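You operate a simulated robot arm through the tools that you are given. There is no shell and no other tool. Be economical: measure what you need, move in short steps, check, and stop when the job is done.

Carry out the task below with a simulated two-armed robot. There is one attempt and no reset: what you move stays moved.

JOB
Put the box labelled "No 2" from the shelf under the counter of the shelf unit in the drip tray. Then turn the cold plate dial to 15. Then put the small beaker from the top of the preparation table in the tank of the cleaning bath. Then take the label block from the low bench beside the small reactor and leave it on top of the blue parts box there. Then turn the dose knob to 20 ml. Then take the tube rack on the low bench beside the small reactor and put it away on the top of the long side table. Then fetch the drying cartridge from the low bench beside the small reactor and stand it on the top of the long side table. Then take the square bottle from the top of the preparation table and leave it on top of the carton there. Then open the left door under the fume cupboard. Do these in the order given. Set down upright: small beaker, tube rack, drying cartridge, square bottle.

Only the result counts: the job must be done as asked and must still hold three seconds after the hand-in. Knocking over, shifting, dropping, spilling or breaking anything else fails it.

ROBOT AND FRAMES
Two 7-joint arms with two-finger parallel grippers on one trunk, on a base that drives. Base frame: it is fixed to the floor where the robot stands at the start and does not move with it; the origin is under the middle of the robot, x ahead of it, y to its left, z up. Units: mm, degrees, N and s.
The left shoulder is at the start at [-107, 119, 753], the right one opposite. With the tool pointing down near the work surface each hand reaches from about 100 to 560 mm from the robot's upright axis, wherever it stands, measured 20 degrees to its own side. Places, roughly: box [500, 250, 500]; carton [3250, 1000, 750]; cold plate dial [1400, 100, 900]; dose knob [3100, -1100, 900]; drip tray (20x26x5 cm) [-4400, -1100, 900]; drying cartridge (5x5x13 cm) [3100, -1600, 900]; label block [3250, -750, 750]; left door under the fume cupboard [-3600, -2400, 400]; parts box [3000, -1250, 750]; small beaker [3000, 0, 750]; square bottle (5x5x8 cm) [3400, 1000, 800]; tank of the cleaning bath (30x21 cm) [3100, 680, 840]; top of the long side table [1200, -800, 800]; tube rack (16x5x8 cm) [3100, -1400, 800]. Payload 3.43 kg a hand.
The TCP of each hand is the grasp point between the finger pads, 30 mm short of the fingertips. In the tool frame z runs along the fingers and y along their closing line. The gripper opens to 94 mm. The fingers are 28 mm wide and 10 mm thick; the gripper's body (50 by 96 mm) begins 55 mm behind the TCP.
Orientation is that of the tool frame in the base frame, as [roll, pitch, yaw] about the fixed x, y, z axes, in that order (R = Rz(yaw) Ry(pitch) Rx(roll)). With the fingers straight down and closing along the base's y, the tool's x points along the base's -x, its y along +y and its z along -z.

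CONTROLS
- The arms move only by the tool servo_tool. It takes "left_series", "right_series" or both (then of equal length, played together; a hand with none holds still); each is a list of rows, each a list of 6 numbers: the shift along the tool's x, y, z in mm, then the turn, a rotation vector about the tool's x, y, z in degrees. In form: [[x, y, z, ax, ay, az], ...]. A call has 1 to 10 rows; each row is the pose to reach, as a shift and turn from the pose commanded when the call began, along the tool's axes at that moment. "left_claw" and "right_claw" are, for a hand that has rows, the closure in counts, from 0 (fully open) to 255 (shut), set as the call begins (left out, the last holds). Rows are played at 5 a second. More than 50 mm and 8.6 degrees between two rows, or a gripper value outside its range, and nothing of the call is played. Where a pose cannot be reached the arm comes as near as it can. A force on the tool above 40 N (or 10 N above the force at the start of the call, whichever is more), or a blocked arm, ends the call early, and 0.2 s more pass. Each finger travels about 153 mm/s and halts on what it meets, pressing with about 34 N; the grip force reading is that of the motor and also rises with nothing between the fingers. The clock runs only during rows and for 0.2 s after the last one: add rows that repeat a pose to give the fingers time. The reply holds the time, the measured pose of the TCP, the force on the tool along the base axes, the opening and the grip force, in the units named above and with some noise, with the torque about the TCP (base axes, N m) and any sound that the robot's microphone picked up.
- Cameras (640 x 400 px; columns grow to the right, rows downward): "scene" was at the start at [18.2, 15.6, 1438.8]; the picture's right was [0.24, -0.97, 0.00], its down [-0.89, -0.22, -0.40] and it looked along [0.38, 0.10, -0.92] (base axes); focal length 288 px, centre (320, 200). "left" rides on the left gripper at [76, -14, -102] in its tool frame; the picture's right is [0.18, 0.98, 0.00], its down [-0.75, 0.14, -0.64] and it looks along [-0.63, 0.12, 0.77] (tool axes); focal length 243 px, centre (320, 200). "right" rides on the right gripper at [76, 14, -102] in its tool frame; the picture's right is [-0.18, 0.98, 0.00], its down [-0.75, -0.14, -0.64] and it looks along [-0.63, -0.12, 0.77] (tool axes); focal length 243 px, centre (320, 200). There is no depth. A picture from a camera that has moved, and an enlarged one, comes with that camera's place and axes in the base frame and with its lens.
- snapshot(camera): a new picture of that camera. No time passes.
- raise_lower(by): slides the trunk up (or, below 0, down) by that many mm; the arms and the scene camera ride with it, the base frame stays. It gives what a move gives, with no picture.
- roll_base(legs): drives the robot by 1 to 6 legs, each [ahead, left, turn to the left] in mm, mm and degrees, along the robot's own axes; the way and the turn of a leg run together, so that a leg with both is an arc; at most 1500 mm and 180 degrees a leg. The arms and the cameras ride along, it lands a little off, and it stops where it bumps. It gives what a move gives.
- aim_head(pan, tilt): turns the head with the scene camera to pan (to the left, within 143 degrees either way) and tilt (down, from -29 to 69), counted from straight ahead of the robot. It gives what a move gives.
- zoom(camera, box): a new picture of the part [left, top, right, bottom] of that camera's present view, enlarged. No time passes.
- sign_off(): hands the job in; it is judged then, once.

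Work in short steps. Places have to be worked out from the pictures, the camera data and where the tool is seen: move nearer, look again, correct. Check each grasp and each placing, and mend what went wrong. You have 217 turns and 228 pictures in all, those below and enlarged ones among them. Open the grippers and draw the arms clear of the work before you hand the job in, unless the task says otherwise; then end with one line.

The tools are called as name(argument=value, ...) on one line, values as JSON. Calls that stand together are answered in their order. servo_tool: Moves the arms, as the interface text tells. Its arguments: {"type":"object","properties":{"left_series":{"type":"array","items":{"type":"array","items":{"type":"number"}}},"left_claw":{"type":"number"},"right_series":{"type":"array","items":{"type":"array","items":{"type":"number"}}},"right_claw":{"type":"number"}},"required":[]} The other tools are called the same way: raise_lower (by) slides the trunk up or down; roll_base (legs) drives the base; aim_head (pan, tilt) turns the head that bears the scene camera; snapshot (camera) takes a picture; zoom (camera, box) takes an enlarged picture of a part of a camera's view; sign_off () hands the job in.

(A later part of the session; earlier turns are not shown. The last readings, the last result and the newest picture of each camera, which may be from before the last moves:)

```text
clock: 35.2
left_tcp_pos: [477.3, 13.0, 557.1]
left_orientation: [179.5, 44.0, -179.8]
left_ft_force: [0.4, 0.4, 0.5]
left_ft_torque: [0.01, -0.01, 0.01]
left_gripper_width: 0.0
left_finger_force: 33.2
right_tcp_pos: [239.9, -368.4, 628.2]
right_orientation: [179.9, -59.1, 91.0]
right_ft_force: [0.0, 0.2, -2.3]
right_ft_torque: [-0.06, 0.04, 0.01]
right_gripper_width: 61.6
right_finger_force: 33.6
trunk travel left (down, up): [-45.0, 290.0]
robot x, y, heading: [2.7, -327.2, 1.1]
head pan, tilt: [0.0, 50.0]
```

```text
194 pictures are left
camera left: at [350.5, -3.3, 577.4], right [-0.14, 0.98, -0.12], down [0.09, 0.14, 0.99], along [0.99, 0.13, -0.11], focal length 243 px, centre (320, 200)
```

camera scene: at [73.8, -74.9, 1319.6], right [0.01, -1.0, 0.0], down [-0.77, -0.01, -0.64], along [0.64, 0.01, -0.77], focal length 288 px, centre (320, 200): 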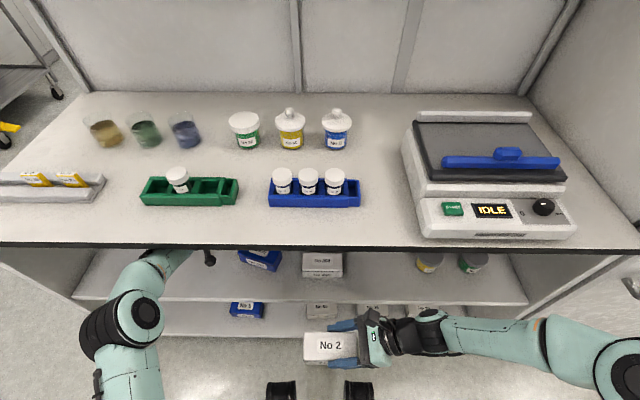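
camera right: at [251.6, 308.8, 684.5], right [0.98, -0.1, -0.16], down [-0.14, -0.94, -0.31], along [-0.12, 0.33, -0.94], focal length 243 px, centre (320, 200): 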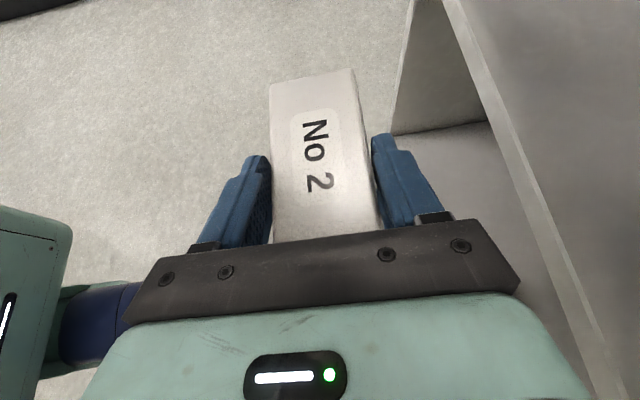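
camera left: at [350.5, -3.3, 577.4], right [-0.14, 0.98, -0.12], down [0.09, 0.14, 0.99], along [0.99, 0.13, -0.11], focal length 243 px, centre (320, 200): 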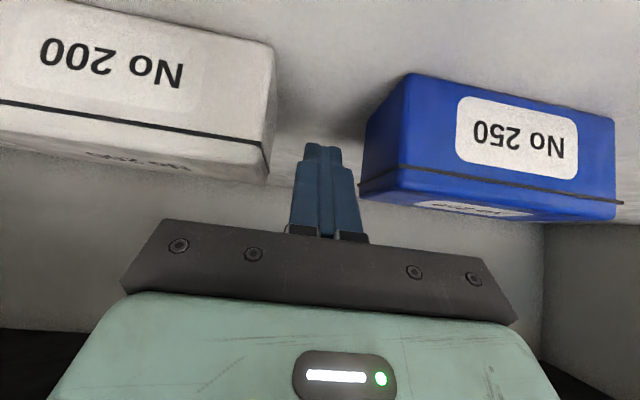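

Yaw is now square and x matches No 200; only about 15 mm to the left remains. I push left with the arm in small steps.

servo_tool(left_series=[[0, 12, 0, 0, 0, 0], [0, 22, 0, 0, 0, 0], [0, 30, 0, 0, 0, 0], [0, 30, 0, 0, 0, 0]])

snapshot(camera="left")

```text
clock: 36.2
left_tcp_pos: [478.4, 43.4, 558.0]
left_orientation: [179.6, 44.0, -179.7]
left_ft_force: [-0.5, -0.2, 0.1]
left_ft_torque: [-0.01, -0.02, 0.01]
left_gripper_width: 0.0
left_finger_force: 33.4
right_tcp_pos: [239.2, -368.5, 629.1]
right_orientation: [179.9, -59.0, 91.0]
right_ft_force: [0.5, -0.2, -2.0]
right_ft_torque: [-0.02, 0.0, 0.03]
right_gripper_width: 61.8
right_finger_force: 34.0
trunk travel left (down, up): [-45.0, 290.0]
robot x, y, heading: [3.8, -327.4, 1.1]
head pan, tilt: [0.0, 50.0]
```

```text
193 pictures are left
camera left: at [351.0, 26.4, 579.6], right [-0.14, 0.98, -0.12], down [0.09, 0.14, 0.99], along [0.99, 0.13, -0.11], focal length 243 px, centre (320, 200)
```

left: 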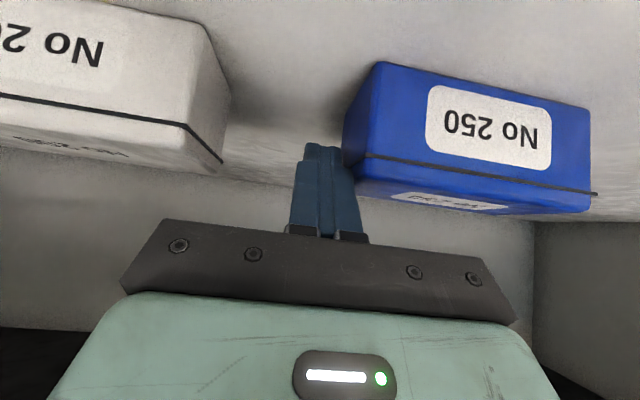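

The blue box now spans y 59–177 with its front at x 454, matching the original. I back off and withdraw the left hand.

servo_tool(left_series=[[0, -14, 0, 0, 0, 0], [30, -14, -31, 0, 0, 0], [60, -14, -62, 0, 0, 0], [90, -14, -93, 0, 0, 0], [120, -14, -124, 0, 0, 0], [150, -14, -155, 0, 0, 0]], left_claw=255)

zoom(camera="scene", box=[140, 230, 380, 380])

aim_head(pan=120, tilt=20)

snapshot(camera="scene")

aim_head(pan=-120, tilt=20)

snapshot(camera="scene")

```text
clock: 37.6
left_tcp_pos: [263.1, 26.0, 564.8]
left_orientation: [179.6, 44.1, -179.8]
left_ft_force: [0.3, -0.1, 0.7]
left_ft_torque: [-0.03, 0.0, 0.02]
left_gripper_width: 0.0
left_finger_force: 33.1
right_tcp_pos: [239.5, -368.7, 626.8]
right_orientation: [179.8, -59.0, 91.1]
right_ft_force: [0.0, 0.8, -1.4]
right_ft_torque: [-0.06, 0.04, 0.01]
right_gripper_width: 61.8
right_finger_force: 34.5
trunk travel left (down, up): [-45.0, 290.0]
robot x, y, heading: [2.0, -327.5, 0.9]
head pan, tilt: [0.0, 50.0]
```

```text
2.67 times, centred on (260, 305) of scene
camera zoom: at [77.3, -325.3, 1319.5], right [0.02, -1.0, 0.0], down [-0.77, -0.01, -0.64], along [0.64, 0.01, -0.77], focal length 769 px, centre (480, -80)
```

zoom: 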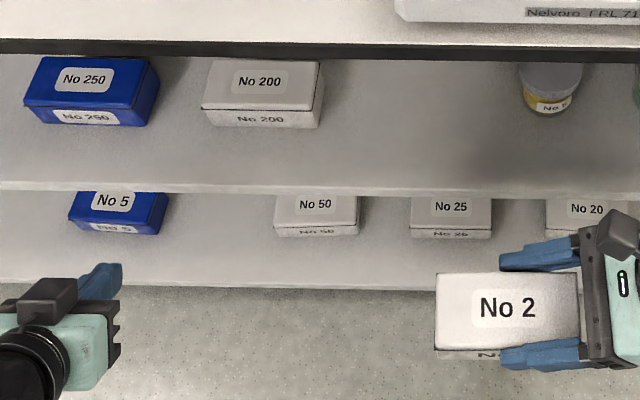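

```text
clock: 39.6
left_tcp_pos: [263.6, 26.8, 563.8]
left_orientation: [179.5, 43.9, -179.7]
left_ft_force: [0.0, 0.1, -0.7]
left_ft_torque: [0.03, -0.01, 0.01]
left_gripper_width: 0.0
left_finger_force: 32.5
right_tcp_pos: [241.4, -369.1, 628.0]
right_orientation: [179.9, -59.0, 90.9]
right_ft_force: [0.7, -0.8, -2.4]
right_ft_torque: [-0.04, -0.01, 0.0]
right_gripper_width: 61.4
right_finger_force: 34.3
trunk travel left (down, up): [-45.0, 290.0]
robot x, y, heading: [5.4, -330.4, 1.1]
head pan, tilt: [120.0, 20.0]
```

```text
191 pictures are left
camera scene: at [-47.4, -246.7, 1365.1], right [0.86, 0.51, 0.0], down [0.18, -0.29, -0.94], along [-0.48, 0.81, -0.34], focal length 288 px, centre (320, 200)
```

scene: 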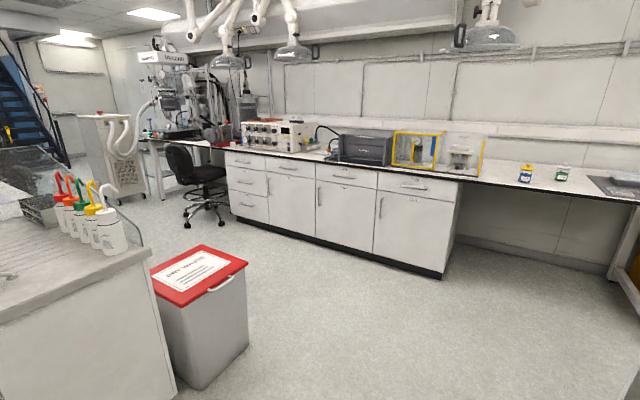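

```text
clock: 43.0
left_tcp_pos: [262.5, 26.7, 563.6]
left_orientation: [179.5, 44.0, -179.9]
left_ft_force: [-0.5, 0.6, 0.2]
left_ft_torque: [-0.01, 0.02, 0.01]
left_gripper_width: 0.0
left_finger_force: 33.2
right_tcp_pos: [240.1, -368.8, 627.4]
right_orientation: [179.9, -59.0, 91.0]
right_ft_force: [-0.5, 0.0, -2.3]
right_ft_torque: [-0.01, 0.02, 0.03]
right_gripper_width: 61.6
right_finger_force: 34.4
trunk travel left (down, up): [-45.0, 290.0]
robot x, y, heading: [2.5, -328.5, 1.0]
head pan, tilt: [-120.0, 20.0]
```

```text
190 pictures are left
camera scene: at [-44.7, -408.1, 1365.1], right [-0.87, 0.48, 0.0], down [0.17, 0.3, -0.94], along [-0.46, -0.82, -0.34], focal length 288 px, centre (320, 200)
```

scene: 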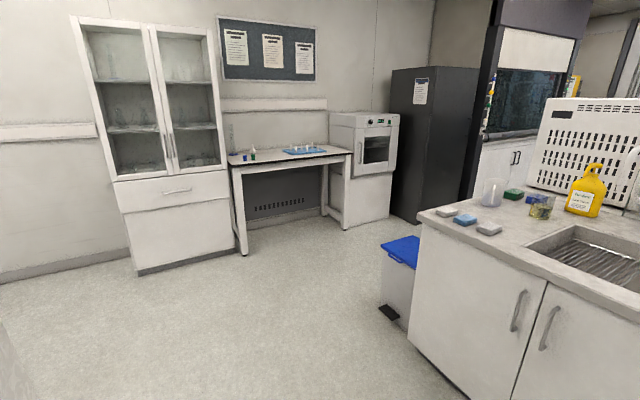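

The shelf is restored. For the drip tray I go round the island on its left (+y) side: strafe left, turn around, then look ahead.

roll_base(legs=[[-100, 1380, 0], [0, 0, 180]])

aim_head(pan=0, tilt=15)

snapshot(camera="scene")

```text
clock: 62.4
left_tcp_pos: [-387.9, 711.6, 564.0]
left_orientation: [179.5, 44.0, -4.2]
left_ft_force: [1.2, -0.6, -0.3]
left_ft_torque: [-0.02, 0.01, 0.0]
left_gripper_width: 0.1
left_finger_force: 32.8
right_tcp_pos: [-332.6, 1104.5, 628.0]
right_orientation: [179.9, -58.9, -93.4]
right_ft_force: [0.1, -0.3, -1.1]
right_ft_torque: [0.05, 0.0, -0.02]
right_gripper_width: 62.0
right_finger_force: 34.0
trunk travel left (down, up): [-45.0, 290.0]
robot x, y, heading: [-99.9, 1044.2, 176.6]
head pan, tilt: [-120.0, 20.0]
```

```text
clock: 64.4
left_tcp_pos: [-387.2, 711.9, 564.4]
left_orientation: [179.4, 44.0, -4.3]
left_ft_force: [-0.7, 0.4, 0.0]
left_ft_torque: [-0.04, -0.01, 0.03]
left_gripper_width: 0.0
left_finger_force: 32.8
right_tcp_pos: [-332.1, 1104.5, 627.7]
right_orientation: [179.8, -59.0, -93.3]
right_ft_force: [0.2, 0.6, -2.3]
right_ft_torque: [0.02, 0.0, -0.01]
right_gripper_width: 61.6
right_finger_force: 33.9
trunk travel left (down, up): [-45.0, 290.0]
robot x, y, heading: [-100.3, 1048.9, 176.3]
head pan, tilt: [0.0, 15.0]
```

```text
189 pictures are left
camera scene: at [-188.2, 1051.8, 1373.2], right [0.06, 1.0, 0.0], down [0.26, -0.02, -0.97], along [-0.96, 0.06, -0.26], focal length 288 px, centre (320, 200)
```

scene: 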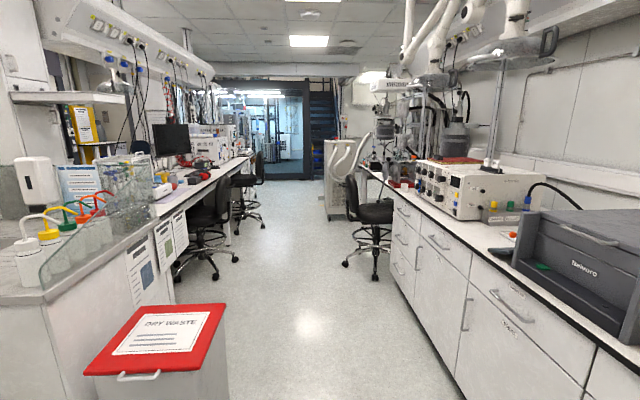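

The long benches show the drip tray must be reached from the −y aisle. I go back across and around to that side.

roll_base(legs=[[0, 0, 3.5], [0, 1450, 0], [0, 1450, 0]])

snapshot(camera="scene")

```text
clock: 90.2
left_tcp_pos: [-342.3, -2204.4, 564.8]
left_orientation: [179.5, 44.0, 0.6]
left_ft_force: [0.5, 0.7, -0.1]
left_ft_torque: [0.02, 0.01, 0.02]
left_gripper_width: 0.1
left_finger_force: 32.8
right_tcp_pos: [-322.3, -1807.4, 627.2]
right_orientation: [179.9, -59.0, -88.5]
right_ft_force: [-0.4, -0.4, -2.6]
right_ft_torque: [0.05, -0.01, 0.03]
right_gripper_width: 61.5
right_finger_force: 33.8
trunk travel left (down, up): [-45.0, 290.0]
robot x, y, heading: [-81.2, -1848.5, -178.8]
head pan, tilt: [0.0, 15.0]
```

```text
188 pictures are left
camera scene: at [-173.1, -1848.6, 1373.2], right [-0.02, 1.0, 0.0], down [0.26, 0.01, -0.97], along [-0.97, -0.02, -0.26], focal length 288 px, centre (320, 200)
```

scene: 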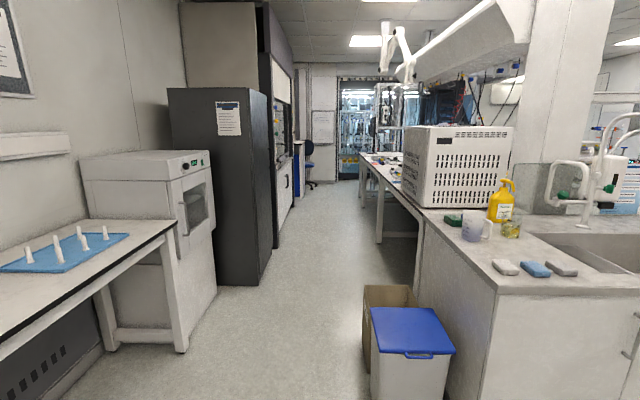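

The aisle is clear between the cabinet (y≈−2376) and the bins (y≈−1610). I drive past the bins, then re-centre.

roll_base(legs=[[0, 80, -1.2], [1500, 0, 0], [300, 0, 0], [200, -180, 0]])

snapshot(camera="scene")

```text
clock: 102.0
left_tcp_pos: [-2350.5, -2125.0, 564.1]
left_orientation: [179.5, 43.9, 0.0]
left_ft_force: [-0.1, 0.0, 0.4]
left_ft_torque: [-0.01, 0.01, 0.0]
left_gripper_width: 0.0
left_finger_force: 32.8
right_tcp_pos: [-2325.6, -1730.3, 628.1]
right_orientation: [179.9, -59.0, -89.1]
right_ft_force: [-0.5, 0.3, -2.2]
right_ft_torque: [0.04, 0.02, -0.01]
right_gripper_width: 61.7
right_finger_force: 34.2
trunk travel left (down, up): [-45.0, 290.0]
robot x, y, heading: [-2090.9, -1769.8, -179.4]
head pan, tilt: [0.0, 15.0]
```

```text
187 pictures are left
camera scene: at [-2177.8, -1771.5, 1373.2], right [-0.01, 1.0, 0.0], down [0.26, 0.0, -0.97], along [-0.97, -0.01, -0.26], focal length 288 px, centre (320, 200)
```

scene: 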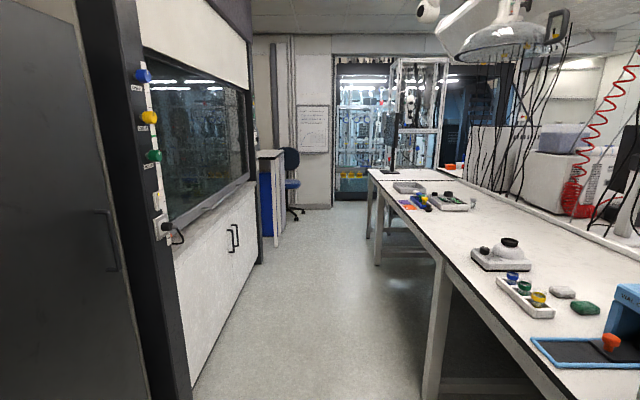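

The drip tray shows at about (−4310, −1117) on the right-hand table. I drive down the aisle and turn to face it.

roll_base(legs=[[1500, 50, -0.6], [770, 0, 0], [0, 0, -90]])

raise_lower(by=290)

aim_head(pan=0, tilt=45)

snapshot(camera="scene")

```text
refused: leg 1 is longer than a leg can be; nothing moved
```

```text
clock: 104.9
left_tcp_pos: [-2382.3, -2125.1, 869.1]
left_orientation: [179.5, 46.6, -0.1]
left_ft_force: [-0.1, 0.2, -0.2]
left_ft_torque: [0.01, -0.01, -0.02]
left_gripper_width: 0.0
left_finger_force: 33.3
right_tcp_pos: [-2325.8, -1730.1, 918.1]
right_orientation: [-180.0, -58.8, -89.2]
right_ft_force: [-0.2, 0.0, -2.3]
right_ft_torque: [0.08, 0.02, 0.0]
right_gripper_width: 61.8
right_finger_force: 33.4
trunk travel left (down, up): [-335.0, 0.0]
robot x, y, heading: [-2091.2, -1772.2, -179.4]
head pan, tilt: [0.0, 15.0]
```

```text
clock: 105.9
left_tcp_pos: [-2383.0, -2126.1, 869.9]
left_orientation: [179.5, 46.6, -0.1]
left_ft_force: [0.8, -0.1, 0.2]
left_ft_torque: [0.03, -0.03, 0.03]
left_gripper_width: 0.0
left_finger_force: 32.3
right_tcp_pos: [-2326.4, -1730.3, 917.7]
right_orientation: [179.8, -58.9, -89.1]
right_ft_force: [-0.5, 0.3, -2.0]
right_ft_torque: [0.06, 0.02, 0.04]
right_gripper_width: 61.7
right_finger_force: 34.1
trunk travel left (down, up): [-335.0, 0.0]
robot x, y, heading: [-2086.8, -1774.0, -179.1]
head pan, tilt: [0.0, 45.0]
```

```text
186 pictures are left
camera scene: at [-2124.6, -1771.0, 1628.5], right [-0.01, 1.0, 0.0], down [0.71, 0.01, -0.71], along [-0.71, -0.01, -0.71], focal length 288 px, centre (320, 200)
```

scene: 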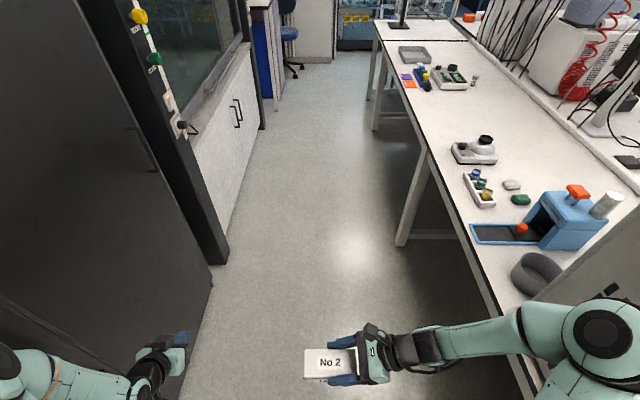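

The raised right elbow reaches over the table, so I tuck the right hand inwards before driving.

servo_tool(right_series=[[20, 0, 33, 0, 0, 0], [40, 0, 66, 0, 0, 0], [60, 0, 99, 0, 0, 0], [80, 0, 132, 0, 0, 0], [96, 0, 160, 0, 0, 0]])

roll_base(legs=[[0, 75, -0.8]])

snapshot(camera="scene")

```text
clock: 107.1
left_tcp_pos: [-2383.6, -2125.1, 868.7]
left_orientation: [179.5, 46.7, 0.0]
left_ft_force: [0.6, 0.3, -0.5]
left_ft_torque: [0.02, 0.01, 0.03]
left_gripper_width: 0.2
left_finger_force: 33.1
right_tcp_pos: [-2323.9, -1920.0, 917.7]
right_orientation: [179.9, -58.9, -89.1]
right_ft_force: [-0.2, -0.1, -2.5]
right_ft_torque: [0.04, 0.0, 0.01]
right_gripper_width: 61.6
right_finger_force: 34.1
trunk travel left (down, up): [-335.0, 0.0]
robot x, y, heading: [-2089.1, -1769.3, -179.3]
head pan, tilt: [0.0, 45.0]
```

```text
clock: 108.4
left_tcp_pos: [-2387.7, -2196.1, 867.8]
left_orientation: [179.5, 46.8, -0.7]
left_ft_force: [-0.2, 0.0, -0.1]
left_ft_torque: [-0.03, 0.03, 0.0]
left_gripper_width: 0.0
left_finger_force: 32.9
right_tcp_pos: [-2325.1, -1990.4, 917.9]
right_orientation: [179.9, -58.9, -89.8]
right_ft_force: [0.1, 0.1, -3.1]
right_ft_torque: [0.09, -0.02, 0.0]
right_gripper_width: 61.8
right_finger_force: 34.1
trunk travel left (down, up): [-335.0, 0.0]
robot x, y, heading: [-2088.8, -1845.8, -179.9]
head pan, tilt: [0.0, 45.0]
```

```text
185 pictures are left
camera scene: at [-2124.0, -1844.7, 1628.4], right [0.0, 1.0, 0.0], down [0.71, 0.0, -0.71], along [-0.71, 0.0, -0.71], focal length 288 px, centre (320, 200)
```

scene: 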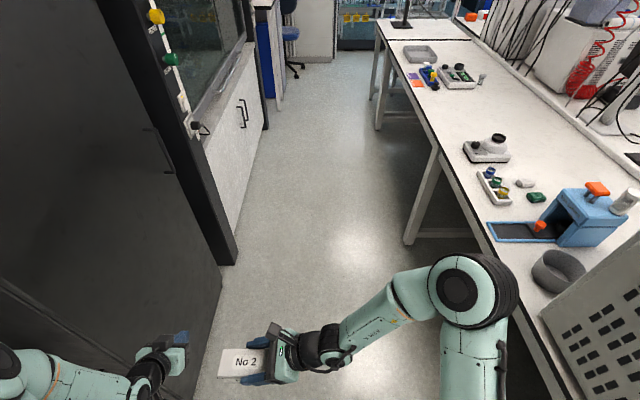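

Both sides have clearance. I drive on and turn to face the table.

roll_base(legs=[[1480, 30, 0], [800, 15, 0], [0, 0, -90]])

snapshot(camera="scene")

```text
clock: 123.4
left_tcp_pos: [-4724.6, -1580.9, 868.5]
left_orientation: [179.5, 46.7, -90.3]
left_ft_force: [-0.5, -0.3, 0.4]
left_ft_torque: [0.03, 0.01, 0.02]
left_gripper_width: 0.0
left_finger_force: 32.9
right_tcp_pos: [-4520.1, -1640.3, 917.3]
right_orientation: [179.9, -58.9, -179.3]
right_ft_force: [-0.3, -0.4, -2.2]
right_ft_torque: [0.03, -0.01, 0.01]
right_gripper_width: 61.6
right_finger_force: 33.6
trunk travel left (down, up): [-335.0, 0.0]
robot x, y, heading: [-4374.9, -1875.5, 90.6]
head pan, tilt: [0.0, 45.0]
```

```text
184 pictures are left
camera scene: at [-4372.0, -1837.6, 1628.4], right [1.0, 0.01, 0.0], down [0.01, -0.71, -0.71], along [-0.01, 0.71, -0.71], focal length 288 px, centre (320, 200)
```

scene: 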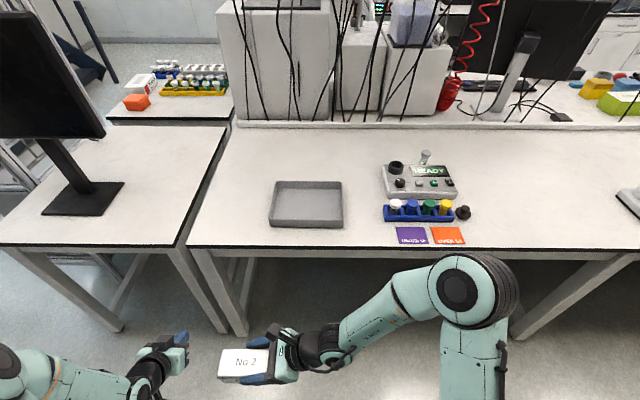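

The tray centre is at about (−4424, −1130). I raise both hands clear of the table, then drive closer.

servo_tool(left_series=[[-14, 0, -42, 0, 0, 0], [-28, 0, -84, 0, 0, 0], [-42, 0, -126, 0, 0, 0], [-56, 0, -168, 0, 0, 0], [-70, 0, -212, 0, 0, 0]], right_series=[[22, 0, -13, 0, 0, 0], [44, 0, -26, 0, 0, 0], [66, 0, -40, 0, 0, 0], [88, 0, -53, 0, 0, 0], [110, 0, -66, 0, 0, 0]])

roll_base(legs=[[330, -75, -0.6]])

aim_head(pan=10, tilt=55)

snapshot(camera="scene")

snapshot(camera="right")

```text
clock: 124.6
left_tcp_pos: [-4730.5, -1684.7, 1070.5]
left_orientation: [179.4, 46.6, -90.3]
left_ft_force: [-0.3, 0.1, 0.3]
left_ft_torque: [-0.01, 0.03, 0.02]
left_gripper_width: 0.1
left_finger_force: 33.0
left hand out of reach, approached as far as the arm can: row 1, 2, 3, 4, 5
right_tcp_pos: [-4517.1, -1641.7, 1045.5]
right_orientation: [179.7, -59.0, -179.2]
right_ft_force: [-0.3, -0.9, -2.0]
right_ft_torque: [0.0, -0.05, -0.02]
right_gripper_width: 61.8
right_finger_force: 34.0
trunk travel left (down, up): [-335.0, 0.0]
robot x, y, heading: [-4376.4, -1876.6, 90.5]
head pan, tilt: [0.0, 45.0]
```

```text
clock: 126.8
left_tcp_pos: [-4656.9, -1347.9, 1070.7]
left_orientation: [179.6, 46.6, -91.0]
left_ft_force: [0.2, 0.0, 0.1]
left_ft_torque: [0.0, 0.0, 0.04]
left_gripper_width: 0.1
left_finger_force: 32.6
right_tcp_pos: [-4442.6, -1308.4, 1044.7]
right_orientation: [180.0, -58.9, -179.9]
right_ft_force: [-0.4, 0.3, -1.0]
right_ft_torque: [0.0, -0.05, 0.01]
right_gripper_width: 61.6
right_finger_force: 33.2
trunk travel left (down, up): [-335.0, 0.0]
robot x, y, heading: [-4304.6, -1543.0, 89.9]
head pan, tilt: [0.0, 45.0]
```

```text
clock: 127.6
left_tcp_pos: [-4657.2, -1348.4, 1070.1]
left_orientation: [179.6, 46.6, -90.8]
left_ft_force: [0.2, 0.6, 0.1]
left_ft_torque: [0.0, 0.0, 0.0]
left_gripper_width: 0.0
left_finger_force: 32.6
right_tcp_pos: [-4442.3, -1308.2, 1045.9]
right_orientation: [180.0, -58.8, -179.9]
right_ft_force: [0.0, -0.1, -1.8]
right_ft_torque: [-0.03, -0.04, 0.02]
right_gripper_width: 61.7
right_finger_force: 33.9
trunk travel left (down, up): [-335.0, 0.0]
robot x, y, heading: [-4298.0, -1543.9, 90.0]
head pan, tilt: [10.0, 55.0]
```

```text
183 pictures are left
camera scene: at [-4311.0, -1516.7, 1615.0], right [0.99, 0.17, 0.0], down [0.14, -0.81, -0.57], along [-0.1, 0.57, -0.82], focal length 288 px, centre (320, 200)
```

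scene: 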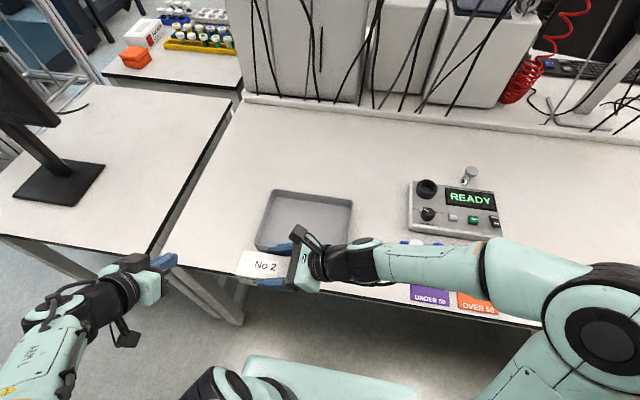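

```text
182 pictures are left
camera right: at [-4393.7, -1294.4, 1164.3], right [0.1, 0.98, -0.16], down [0.94, -0.14, -0.31], along [-0.33, -0.12, -0.94], focal length 243 px, centre (320, 200)
```

right: 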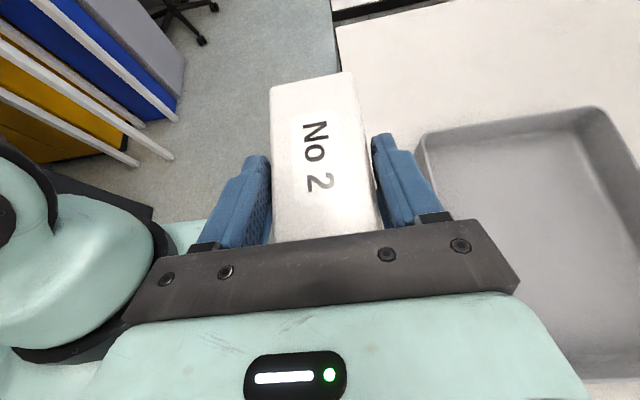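

The tray rim is at z≈903, spanning x −4543…−4303 and y −1206…−1010. I move the box forward over the tray.

servo_tool(right_series=[[0, 40, 0, 0, 0, 0], [0, 80, 0, 0, 0, 0], [0, 120, 0, 0, 0, 0], [0, 160, 0, 0, 0, 0], [0, 201, 0, 0, 0, 0]])

snapshot(camera="scene")

snapshot(camera="right")

```text
clock: 128.8
left_tcp_pos: [-4656.6, -1346.7, 1070.6]
left_orientation: [179.6, 46.7, -90.9]
left_ft_force: [-0.3, 1.1, -0.3]
left_ft_torque: [0.0, 0.01, 0.02]
left_gripper_width: 0.0
left_finger_force: 32.7
right_tcp_pos: [-4442.2, -1107.3, 1044.6]
right_orientation: [-179.9, -58.9, 179.9]
right_ft_force: [0.5, 0.0, -1.4]
right_ft_torque: [0.01, -0.05, 0.0]
right_gripper_width: 61.7
right_finger_force: 34.2
trunk travel left (down, up): [-335.0, 0.0]
robot x, y, heading: [-4301.2, -1543.7, 90.1]
head pan, tilt: [10.0, 55.0]
```

```text
181 pictures are left
camera scene: at [-4311.2, -1515.8, 1615.0], right [0.99, 0.17, 0.0], down [0.14, -0.81, -0.57], along [-0.1, 0.56, -0.82], focal length 288 px, centre (320, 200)
```

scene: 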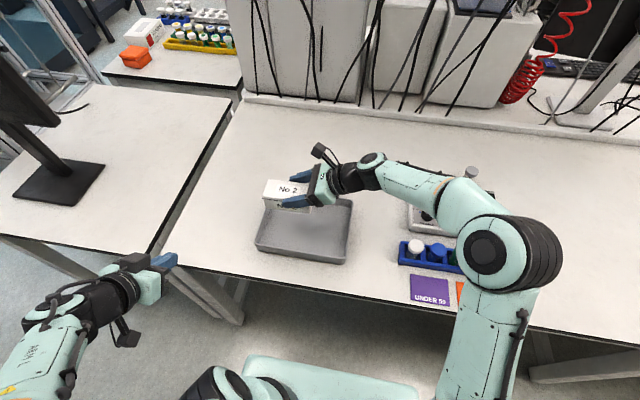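

```text
180 pictures are left
camera right: at [-4393.7, -1093.1, 1164.9], right [0.1, 0.98, -0.16], down [0.94, -0.14, -0.31], along [-0.33, -0.12, -0.94], focal length 243 px, centre (320, 200)
```

right: 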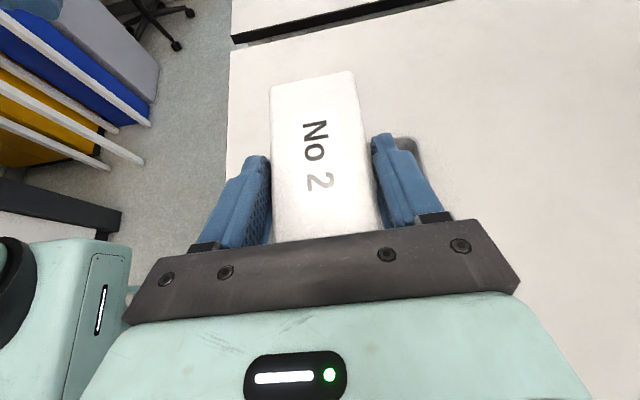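

The box is over the tray. I lower 110 mm.

servo_tool(right_series=[[-34, 0, 20.5, 0, 0, 0], [-68, 0, 41, 0, 0, 0], [-95, 0, 57, 0, 0, 0], [-95, 0, 57, 0, 0, 0]])

zoom(camera="scene", box=[200, 120, 440, 270])

snapshot(camera="right")

```text
clock: 129.8
left_tcp_pos: [-4655.6, -1347.4, 1069.7]
left_orientation: [179.5, 46.5, -91.0]
left_ft_force: [-0.6, -0.1, -0.1]
left_ft_torque: [-0.04, 0.01, -0.01]
left_gripper_width: 0.0
left_finger_force: 33.0
right_tcp_pos: [-4443.0, -1107.1, 936.4]
right_orientation: [179.9, -59.0, -180.0]
right_ft_force: [0.3, 0.4, -2.8]
right_ft_torque: [0.0, -0.04, 0.04]
right_gripper_width: 61.6
right_finger_force: 33.9
trunk travel left (down, up): [-335.0, 0.0]
robot x, y, heading: [-4299.8, -1547.0, 89.7]
head pan, tilt: [10.0, 55.0]
```

```text
2.67 times, centred on (320, 195) of scene
camera zoom: at [-4311.1, -1517.0, 1615.0], right [0.99, 0.17, 0.0], down [0.14, -0.81, -0.57], along [-0.1, 0.56, -0.82], focal length 769 px, centre (320, 213)
```

zoom: 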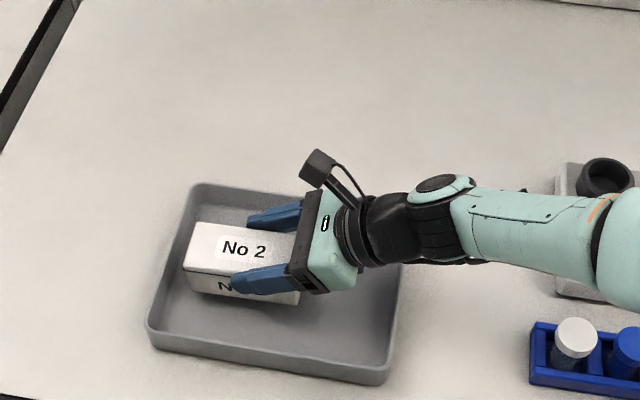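

```text
178 pictures are left
camera right: at [-4393.5, -1094.0, 1054.8], right [0.1, 0.98, -0.16], down [0.94, -0.14, -0.31], along [-0.33, -0.12, -0.94], focal length 243 px, centre (320, 200)
```

right: 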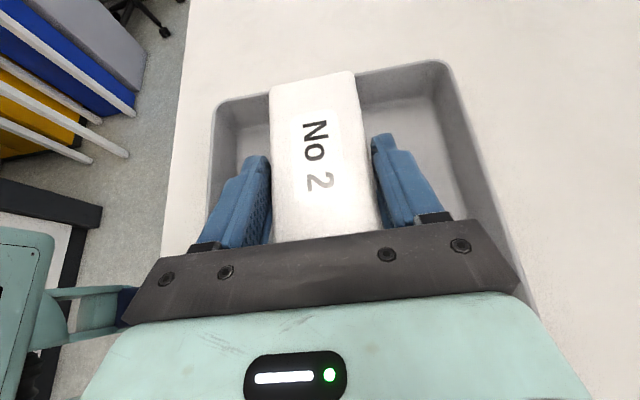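

Aligned inside the tray. I lower further in small steps.

servo_tool(right_series=[[-10, 0, 6, 0, 0, 0], [-20, 0, 12, 0, 0, 0], [-29, 0, 17.5, 0, 0, 0], [-29, 0, 17.5, 0, 0, 0]])

zoom(camera="scene", box=[200, 120, 440, 270])

```text
clock: 130.8
left_tcp_pos: [-4656.8, -1349.1, 1072.4]
left_orientation: [179.5, 46.8, -91.0]
left_ft_force: [0.3, 0.4, -0.4]
left_ft_torque: [0.02, -0.01, -0.06]
left_gripper_width: 0.0
left_finger_force: 32.6
right_tcp_pos: [-4444.3, -1104.8, 904.7]
right_orientation: [179.3, -59.3, -179.4]
right_ft_force: [-1.0, 3.4, 31.8]
right_ft_torque: [-0.11, -0.43, 0.28]
right_gripper_width: 61.9
right_finger_force: 33.6
trunk travel left (down, up): [-335.0, 0.0]
robot x, y, heading: [-4301.0, -1542.5, 89.8]
head pan, tilt: [10.0, 55.0]
```

```text
2.67 times, centred on (320, 195) of scene
camera zoom: at [-4310.5, -1519.0, 1615.2], right [0.98, 0.17, 0.0], down [0.14, -0.81, -0.57], along [-0.1, 0.57, -0.82], focal length 769 px, centre (320, 213)
```

zoom: 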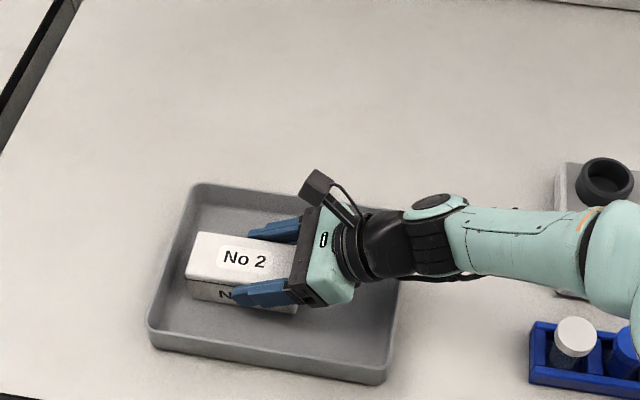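

It has made contact. I relieve 3 mm and open.

servo_tool(right_series=[[1.7, 0, -1, 0, 0, 0], [1.7, 0, -1, 0, 0, 0]])

servo_tool(right_series=[[0, 0, 0, 0, 0, 0], [0, 0, 0, 0, 0, 0], [0, 0, 0, 0, 0, 0]], right_claw=0)

servo_tool(right_series=[[8, 0, -12, 0, 0, 0], [20, 0, -30, 0, 0, 0], [45, 0, -55, 0, 0, 0], [80, 0, -80, 0, 0, 0], [115, 0, -100, 0, 0, 0]])

zoom(camera="scene", box=[200, 120, 440, 270])

```text
clock: 131.4
left_tcp_pos: [-4656.4, -1349.4, 1069.8]
left_orientation: [179.6, 46.7, -90.8]
left_ft_force: [1.0, -0.6, -1.0]
left_ft_torque: [0.0, 0.02, -0.02]
left_gripper_width: 0.0
left_finger_force: 33.3
right_tcp_pos: [-4444.4, -1106.9, 903.0]
right_orientation: [179.6, -59.0, -179.7]
right_ft_force: [-3.2, 5.0, 28.6]
right_ft_torque: [0.04, -0.22, -0.01]
right_gripper_width: 61.9
right_finger_force: 34.6
trunk travel left (down, up): [-335.0, 0.0]
robot x, y, heading: [-4300.1, -1541.7, 89.6]
head pan, tilt: [10.0, 55.0]
```

```text
clock: 132.2
left_tcp_pos: [-4656.9, -1348.5, 1070.0]
left_orientation: [179.6, 46.6, -90.9]
left_ft_force: [0.4, 0.3, -0.5]
left_ft_torque: [0.0, 0.03, -0.01]
left_gripper_width: 0.3
left_finger_force: 32.9
right_tcp_pos: [-4442.9, -1107.7, 900.1]
right_orientation: [-180.0, -58.8, 179.8]
right_ft_force: [-0.1, 1.1, 0.0]
right_ft_torque: [0.02, -0.01, 0.0]
right_gripper_width: 94.0
right_finger_force: 0.1
trunk travel left (down, up): [-335.0, 0.0]
robot x, y, heading: [-4301.8, -1545.5, 89.9]
head pan, tilt: [10.0, 55.0]
```

```text
clock: 133.4
left_tcp_pos: [-4658.0, -1348.2, 1071.6]
left_orientation: [179.5, 46.7, -90.9]
left_ft_force: [0.4, 0.0, 0.1]
left_ft_torque: [-0.01, 0.01, 0.01]
left_gripper_width: 0.0
left_finger_force: 33.1
right_tcp_pos: [-4414.2, -1107.2, 1053.2]
right_orientation: [179.9, -58.8, 180.0]
right_ft_force: [-0.5, -0.7, 0.0]
right_ft_torque: [0.01, -0.02, -0.01]
right_gripper_width: 94.2
right_finger_force: 0.0
trunk travel left (down, up): [-335.0, 0.0]
robot x, y, heading: [-4300.3, -1547.1, 90.0]
head pan, tilt: [10.0, 55.0]
```

```text
2.67 times, centred on (320, 195) of scene
camera zoom: at [-4311.2, -1517.5, 1615.0], right [0.99, 0.17, 0.0], down [0.14, -0.81, -0.57], along [-0.1, 0.57, -0.82], focal length 769 px, centre (320, 213)
```

zoom: 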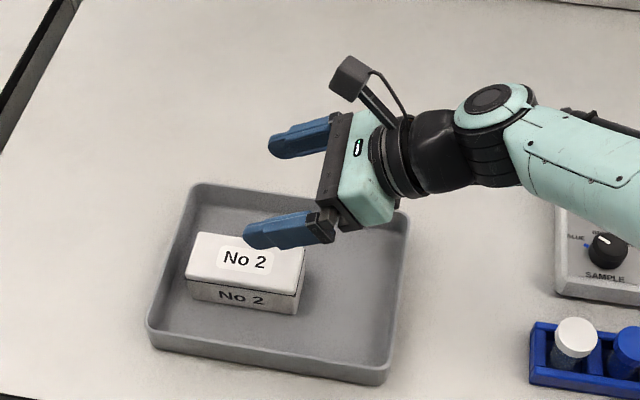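

The box sits in the tray. Item 1 is done. I back away, retract the hand and turn toward +x for the drive back.

servo_tool(right_series=[[0, -45, 0, 0, 0, 0], [0, -90, 0, 0, 0, 0], [0, -135, 0, 0, 0, 0], [0, -180, 0, 0, 0, 0], [0, -200, 0, 0, 0, 0]])

roll_base(legs=[[-320, 0, 0], [0, 0, -90], [1500, 0, 0], [500, 0, 0]])

aim_head(pan=0, tilt=15)

snapshot(camera="scene")

```text
clock: 134.6
left_tcp_pos: [-4656.5, -1347.9, 1069.8]
left_orientation: [179.5, 46.6, -90.8]
left_ft_force: [-0.1, 0.3, 0.1]
left_ft_torque: [0.01, 0.02, 0.02]
left_gripper_width: 0.0
left_finger_force: 33.1
right_tcp_pos: [-4416.0, -1307.0, 1051.7]
right_orientation: [179.9, -58.8, 180.0]
right_ft_force: [-0.2, 0.0, -0.2]
right_ft_torque: [0.02, 0.05, 0.01]
right_gripper_width: 94.1
right_finger_force: 0.1
trunk travel left (down, up): [-335.0, 0.0]
robot x, y, heading: [-4300.8, -1543.3, 89.8]
head pan, tilt: [10.0, 55.0]
```

```text
clock: 150.2
left_tcp_pos: [-2087.8, -1526.3, 1071.4]
left_orientation: [179.6, 46.5, 179.2]
left_ft_force: [-1.0, -0.6, 0.2]
left_ft_torque: [-0.03, -0.01, 0.0]
left_gripper_width: 0.0
left_finger_force: 32.9
right_tcp_pos: [-2045.5, -1767.6, 1050.5]
right_orientation: [179.9, -58.9, 90.1]
right_ft_force: [0.3, -0.4, 0.8]
right_ft_torque: [0.01, 0.01, -0.03]
right_gripper_width: 94.0
right_finger_force: 0.0
trunk travel left (down, up): [-335.0, 0.0]
robot x, y, heading: [-2283.6, -1884.2, 0.2]
head pan, tilt: [10.0, 55.0]
```

```text
clock: 151.3
left_tcp_pos: [-2086.9, -1526.3, 1070.7]
left_orientation: [179.6, 46.7, 179.1]
left_ft_force: [-0.4, 0.1, 0.5]
left_ft_torque: [-0.03, 0.01, -0.02]
left_gripper_width: 0.0
left_finger_force: 32.9
right_tcp_pos: [-2044.3, -1766.7, 1052.1]
right_orientation: [179.9, -58.9, 90.1]
right_ft_force: [0.1, -1.4, -0.8]
right_ft_torque: [-0.03, 0.03, -0.01]
right_gripper_width: 94.0
right_finger_force: 0.1
trunk travel left (down, up): [-335.0, 0.0]
robot x, y, heading: [-2282.3, -1883.1, 0.0]
head pan, tilt: [0.0, 15.0]
```

```text
175 pictures are left
camera scene: at [-2233.8, -1882.4, 1675.2], right [0.0, -1.0, 0.0], down [-0.26, 0.0, -0.97], along [0.97, 0.0, -0.26], focal length 288 px, centre (320, 200)
```

scene: 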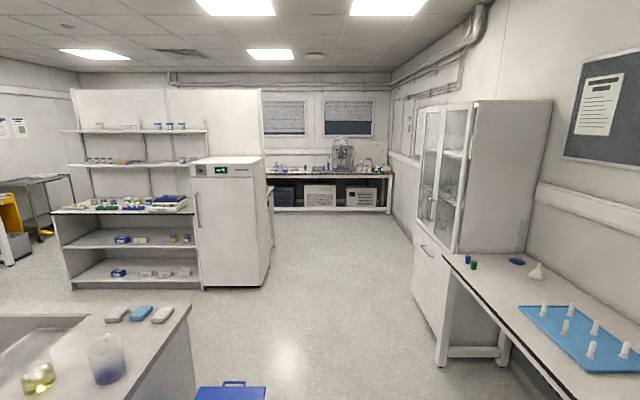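

I can see around the fridge to the far area. I drive along the aisle to about x 1900.

roll_base(legs=[[1400, -80, 0], [1480, 0, 0], [1300, 0, 0]])

snapshot(camera="scene")

aim_head(pan=100, tilt=15)

snapshot(camera="scene")

aim_head(pan=50, tilt=15)

snapshot(camera="scene")

```text
clock: 171.2
left_tcp_pos: [2066.9, -1619.2, 1070.7]
left_orientation: [179.5, 46.7, 179.0]
left_ft_force: [0.3, 0.1, -0.2]
left_ft_torque: [-0.01, -0.01, 0.02]
left_gripper_width: 0.0
left_finger_force: 32.9
right_tcp_pos: [2109.1, -1858.9, 1052.3]
right_orientation: [179.9, -58.8, 90.0]
right_ft_force: [0.4, -0.5, 0.0]
right_ft_torque: [0.02, 0.01, -0.05]
right_gripper_width: 93.6
right_finger_force: 0.1
trunk travel left (down, up): [-335.0, 0.0]
robot x, y, heading: [1868.2, -1975.0, -0.2]
head pan, tilt: [0.0, 15.0]
```

```text
174 pictures are left
camera scene: at [1920.0, -1974.6, 1675.2], right [0.0, -1.0, 0.0], down [-0.26, 0.0, -0.97], along [0.97, 0.0, -0.26], focal length 288 px, centre (320, 200)
```

scene: 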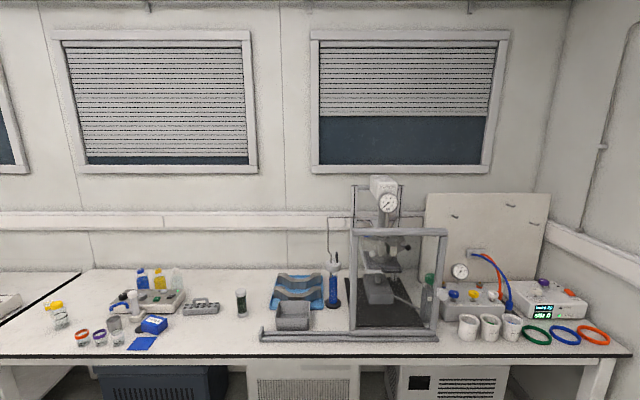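

```text
clock: 173.0
left_tcp_pos: [2067.3, -1618.4, 1070.6]
left_orientation: [179.6, 46.6, 178.9]
left_ft_force: [-0.1, -0.7, 0.6]
left_ft_torque: [-0.03, 0.01, 0.01]
left_gripper_width: 0.0
left_finger_force: 32.9
right_tcp_pos: [2108.0, -1858.4, 1051.2]
right_orientation: [179.9, -59.0, 89.9]
right_ft_force: [0.0, 0.9, 0.0]
right_ft_torque: [0.0, 0.01, -0.04]
right_gripper_width: 93.8
right_finger_force: 0.1
trunk travel left (down, up): [-335.0, 0.0]
robot x, y, heading: [1872.8, -1976.2, -0.1]
head pan, tilt: [100.0, 15.0]
```

```text
173 pictures are left
camera scene: at [1810.7, -1882.4, 1675.2], right [0.99, 0.17, 0.0], down [0.04, -0.26, -0.97], along [-0.17, 0.95, -0.26], focal length 288 px, centre (320, 200)
```

scene: 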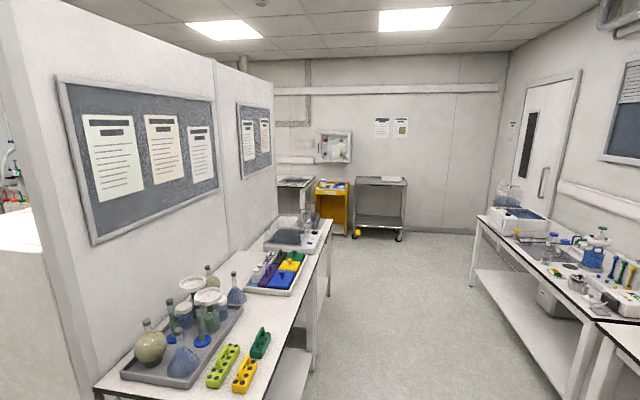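

```text
clock: 174.2
left_tcp_pos: [2067.8, -1618.8, 1071.3]
left_orientation: [179.6, 46.6, 179.1]
left_ft_force: [-0.3, 1.0, -0.6]
left_ft_torque: [-0.01, -0.03, 0.01]
left_gripper_width: 0.1
left_finger_force: 33.2
right_tcp_pos: [2108.7, -1859.5, 1051.6]
right_orientation: [179.9, -58.9, 90.1]
right_ft_force: [0.1, -0.3, -1.3]
right_ft_torque: [-0.01, -0.01, 0.02]
right_gripper_width: 94.2
right_finger_force: 0.1
trunk travel left (down, up): [-335.0, 0.0]
robot x, y, heading: [1872.5, -1978.8, -0.0]
head pan, tilt: [50.0, 15.0]
```

```text
172 pictures are left
camera scene: at [1886.7, -1902.9, 1675.2], right [0.77, -0.64, 0.0], down [-0.17, -0.2, -0.97], along [0.62, 0.74, -0.26], focal length 288 px, centre (320, 200)
```

scene: 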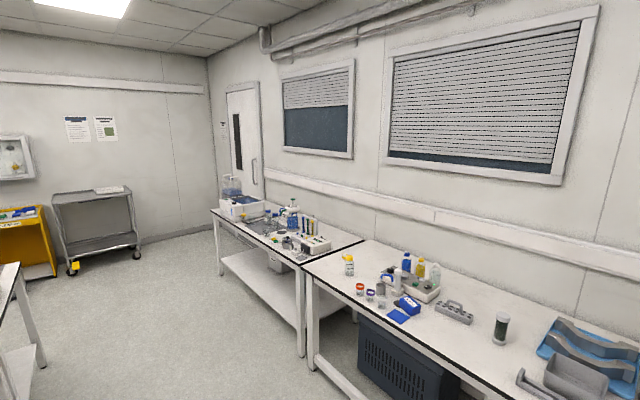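

The long side table (front edge x≈1500) holds the cold plate at its far end. I move into the aisle between the tables and turn to face it.

roll_base(legs=[[230, 1050, 0], [0, 1050, 0], [0, 0, 180]])

aim_head(pan=0, tilt=40)

snapshot(camera="scene")

```text
clock: 200.0
left_tcp_pos: [1902.6, -264.8, 1071.0]
left_orientation: [179.6, 46.6, 0.5]
left_ft_force: [-0.5, 0.1, 0.5]
left_ft_torque: [0.03, -0.02, 0.02]
left_gripper_width: 0.0
left_finger_force: 32.9
right_tcp_pos: [1854.8, -25.0, 1051.3]
right_orientation: [179.9, -58.9, -88.7]
right_ft_force: [-0.1, -0.2, -0.4]
right_ft_torque: [-0.01, 0.0, 0.04]
right_gripper_width: 94.3
right_finger_force: 0.0
trunk travel left (down, up): [-335.0, 0.0]
robot x, y, heading: [2089.2, 100.8, -178.7]
head pan, tilt: [50.0, 15.0]
```

```text
clock: 201.1
left_tcp_pos: [1903.3, -263.5, 1071.1]
left_orientation: [179.6, 46.7, 0.5]
left_ft_force: [-0.6, -0.6, 0.6]
left_ft_torque: [-0.02, -0.02, -0.02]
left_gripper_width: 0.0
left_finger_force: 33.2
right_tcp_pos: [1855.6, -25.4, 1051.9]
right_orientation: [179.9, -58.8, -88.6]
right_ft_force: [-0.3, -1.1, 0.7]
right_ft_torque: [0.0, 0.02, -0.02]
right_gripper_width: 93.9
right_finger_force: 0.1
trunk travel left (down, up): [-335.0, 0.0]
robot x, y, heading: [2089.5, 96.0, -178.5]
head pan, tilt: [0.0, 40.0]
```

```text
171 pictures are left
camera scene: at [2052.3, 97.6, 1635.7], right [-0.02, 1.0, 0.0], down [0.64, 0.02, -0.77], along [-0.77, -0.02, -0.64], focal length 288 px, centre (320, 200)
```

scene: 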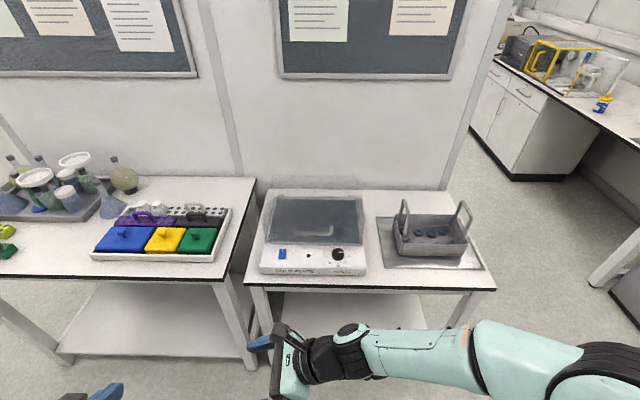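

The cold plate is ahead, with its dial on the front panel. I zoom in.

zoom(camera="scene", box=[250, 180, 390, 280])

```text
4.00 times, centred on (320, 230) of scene
camera zoom: at [2052.3, 97.6, 1635.7], right [-0.02, 1.0, 0.0], down [0.64, 0.02, -0.77], along [-0.77, -0.02, -0.64], focal length 1154 px, centre (320, 80)
```

zoom: 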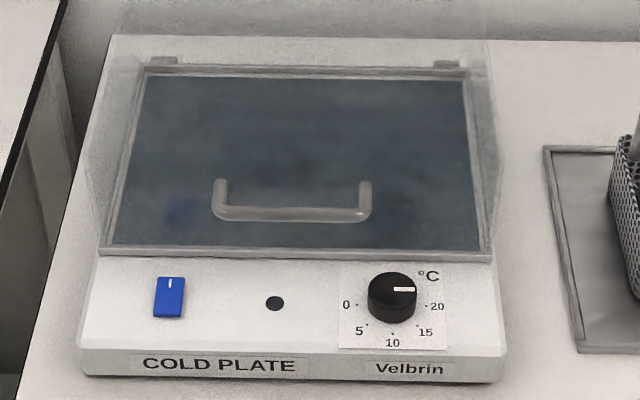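

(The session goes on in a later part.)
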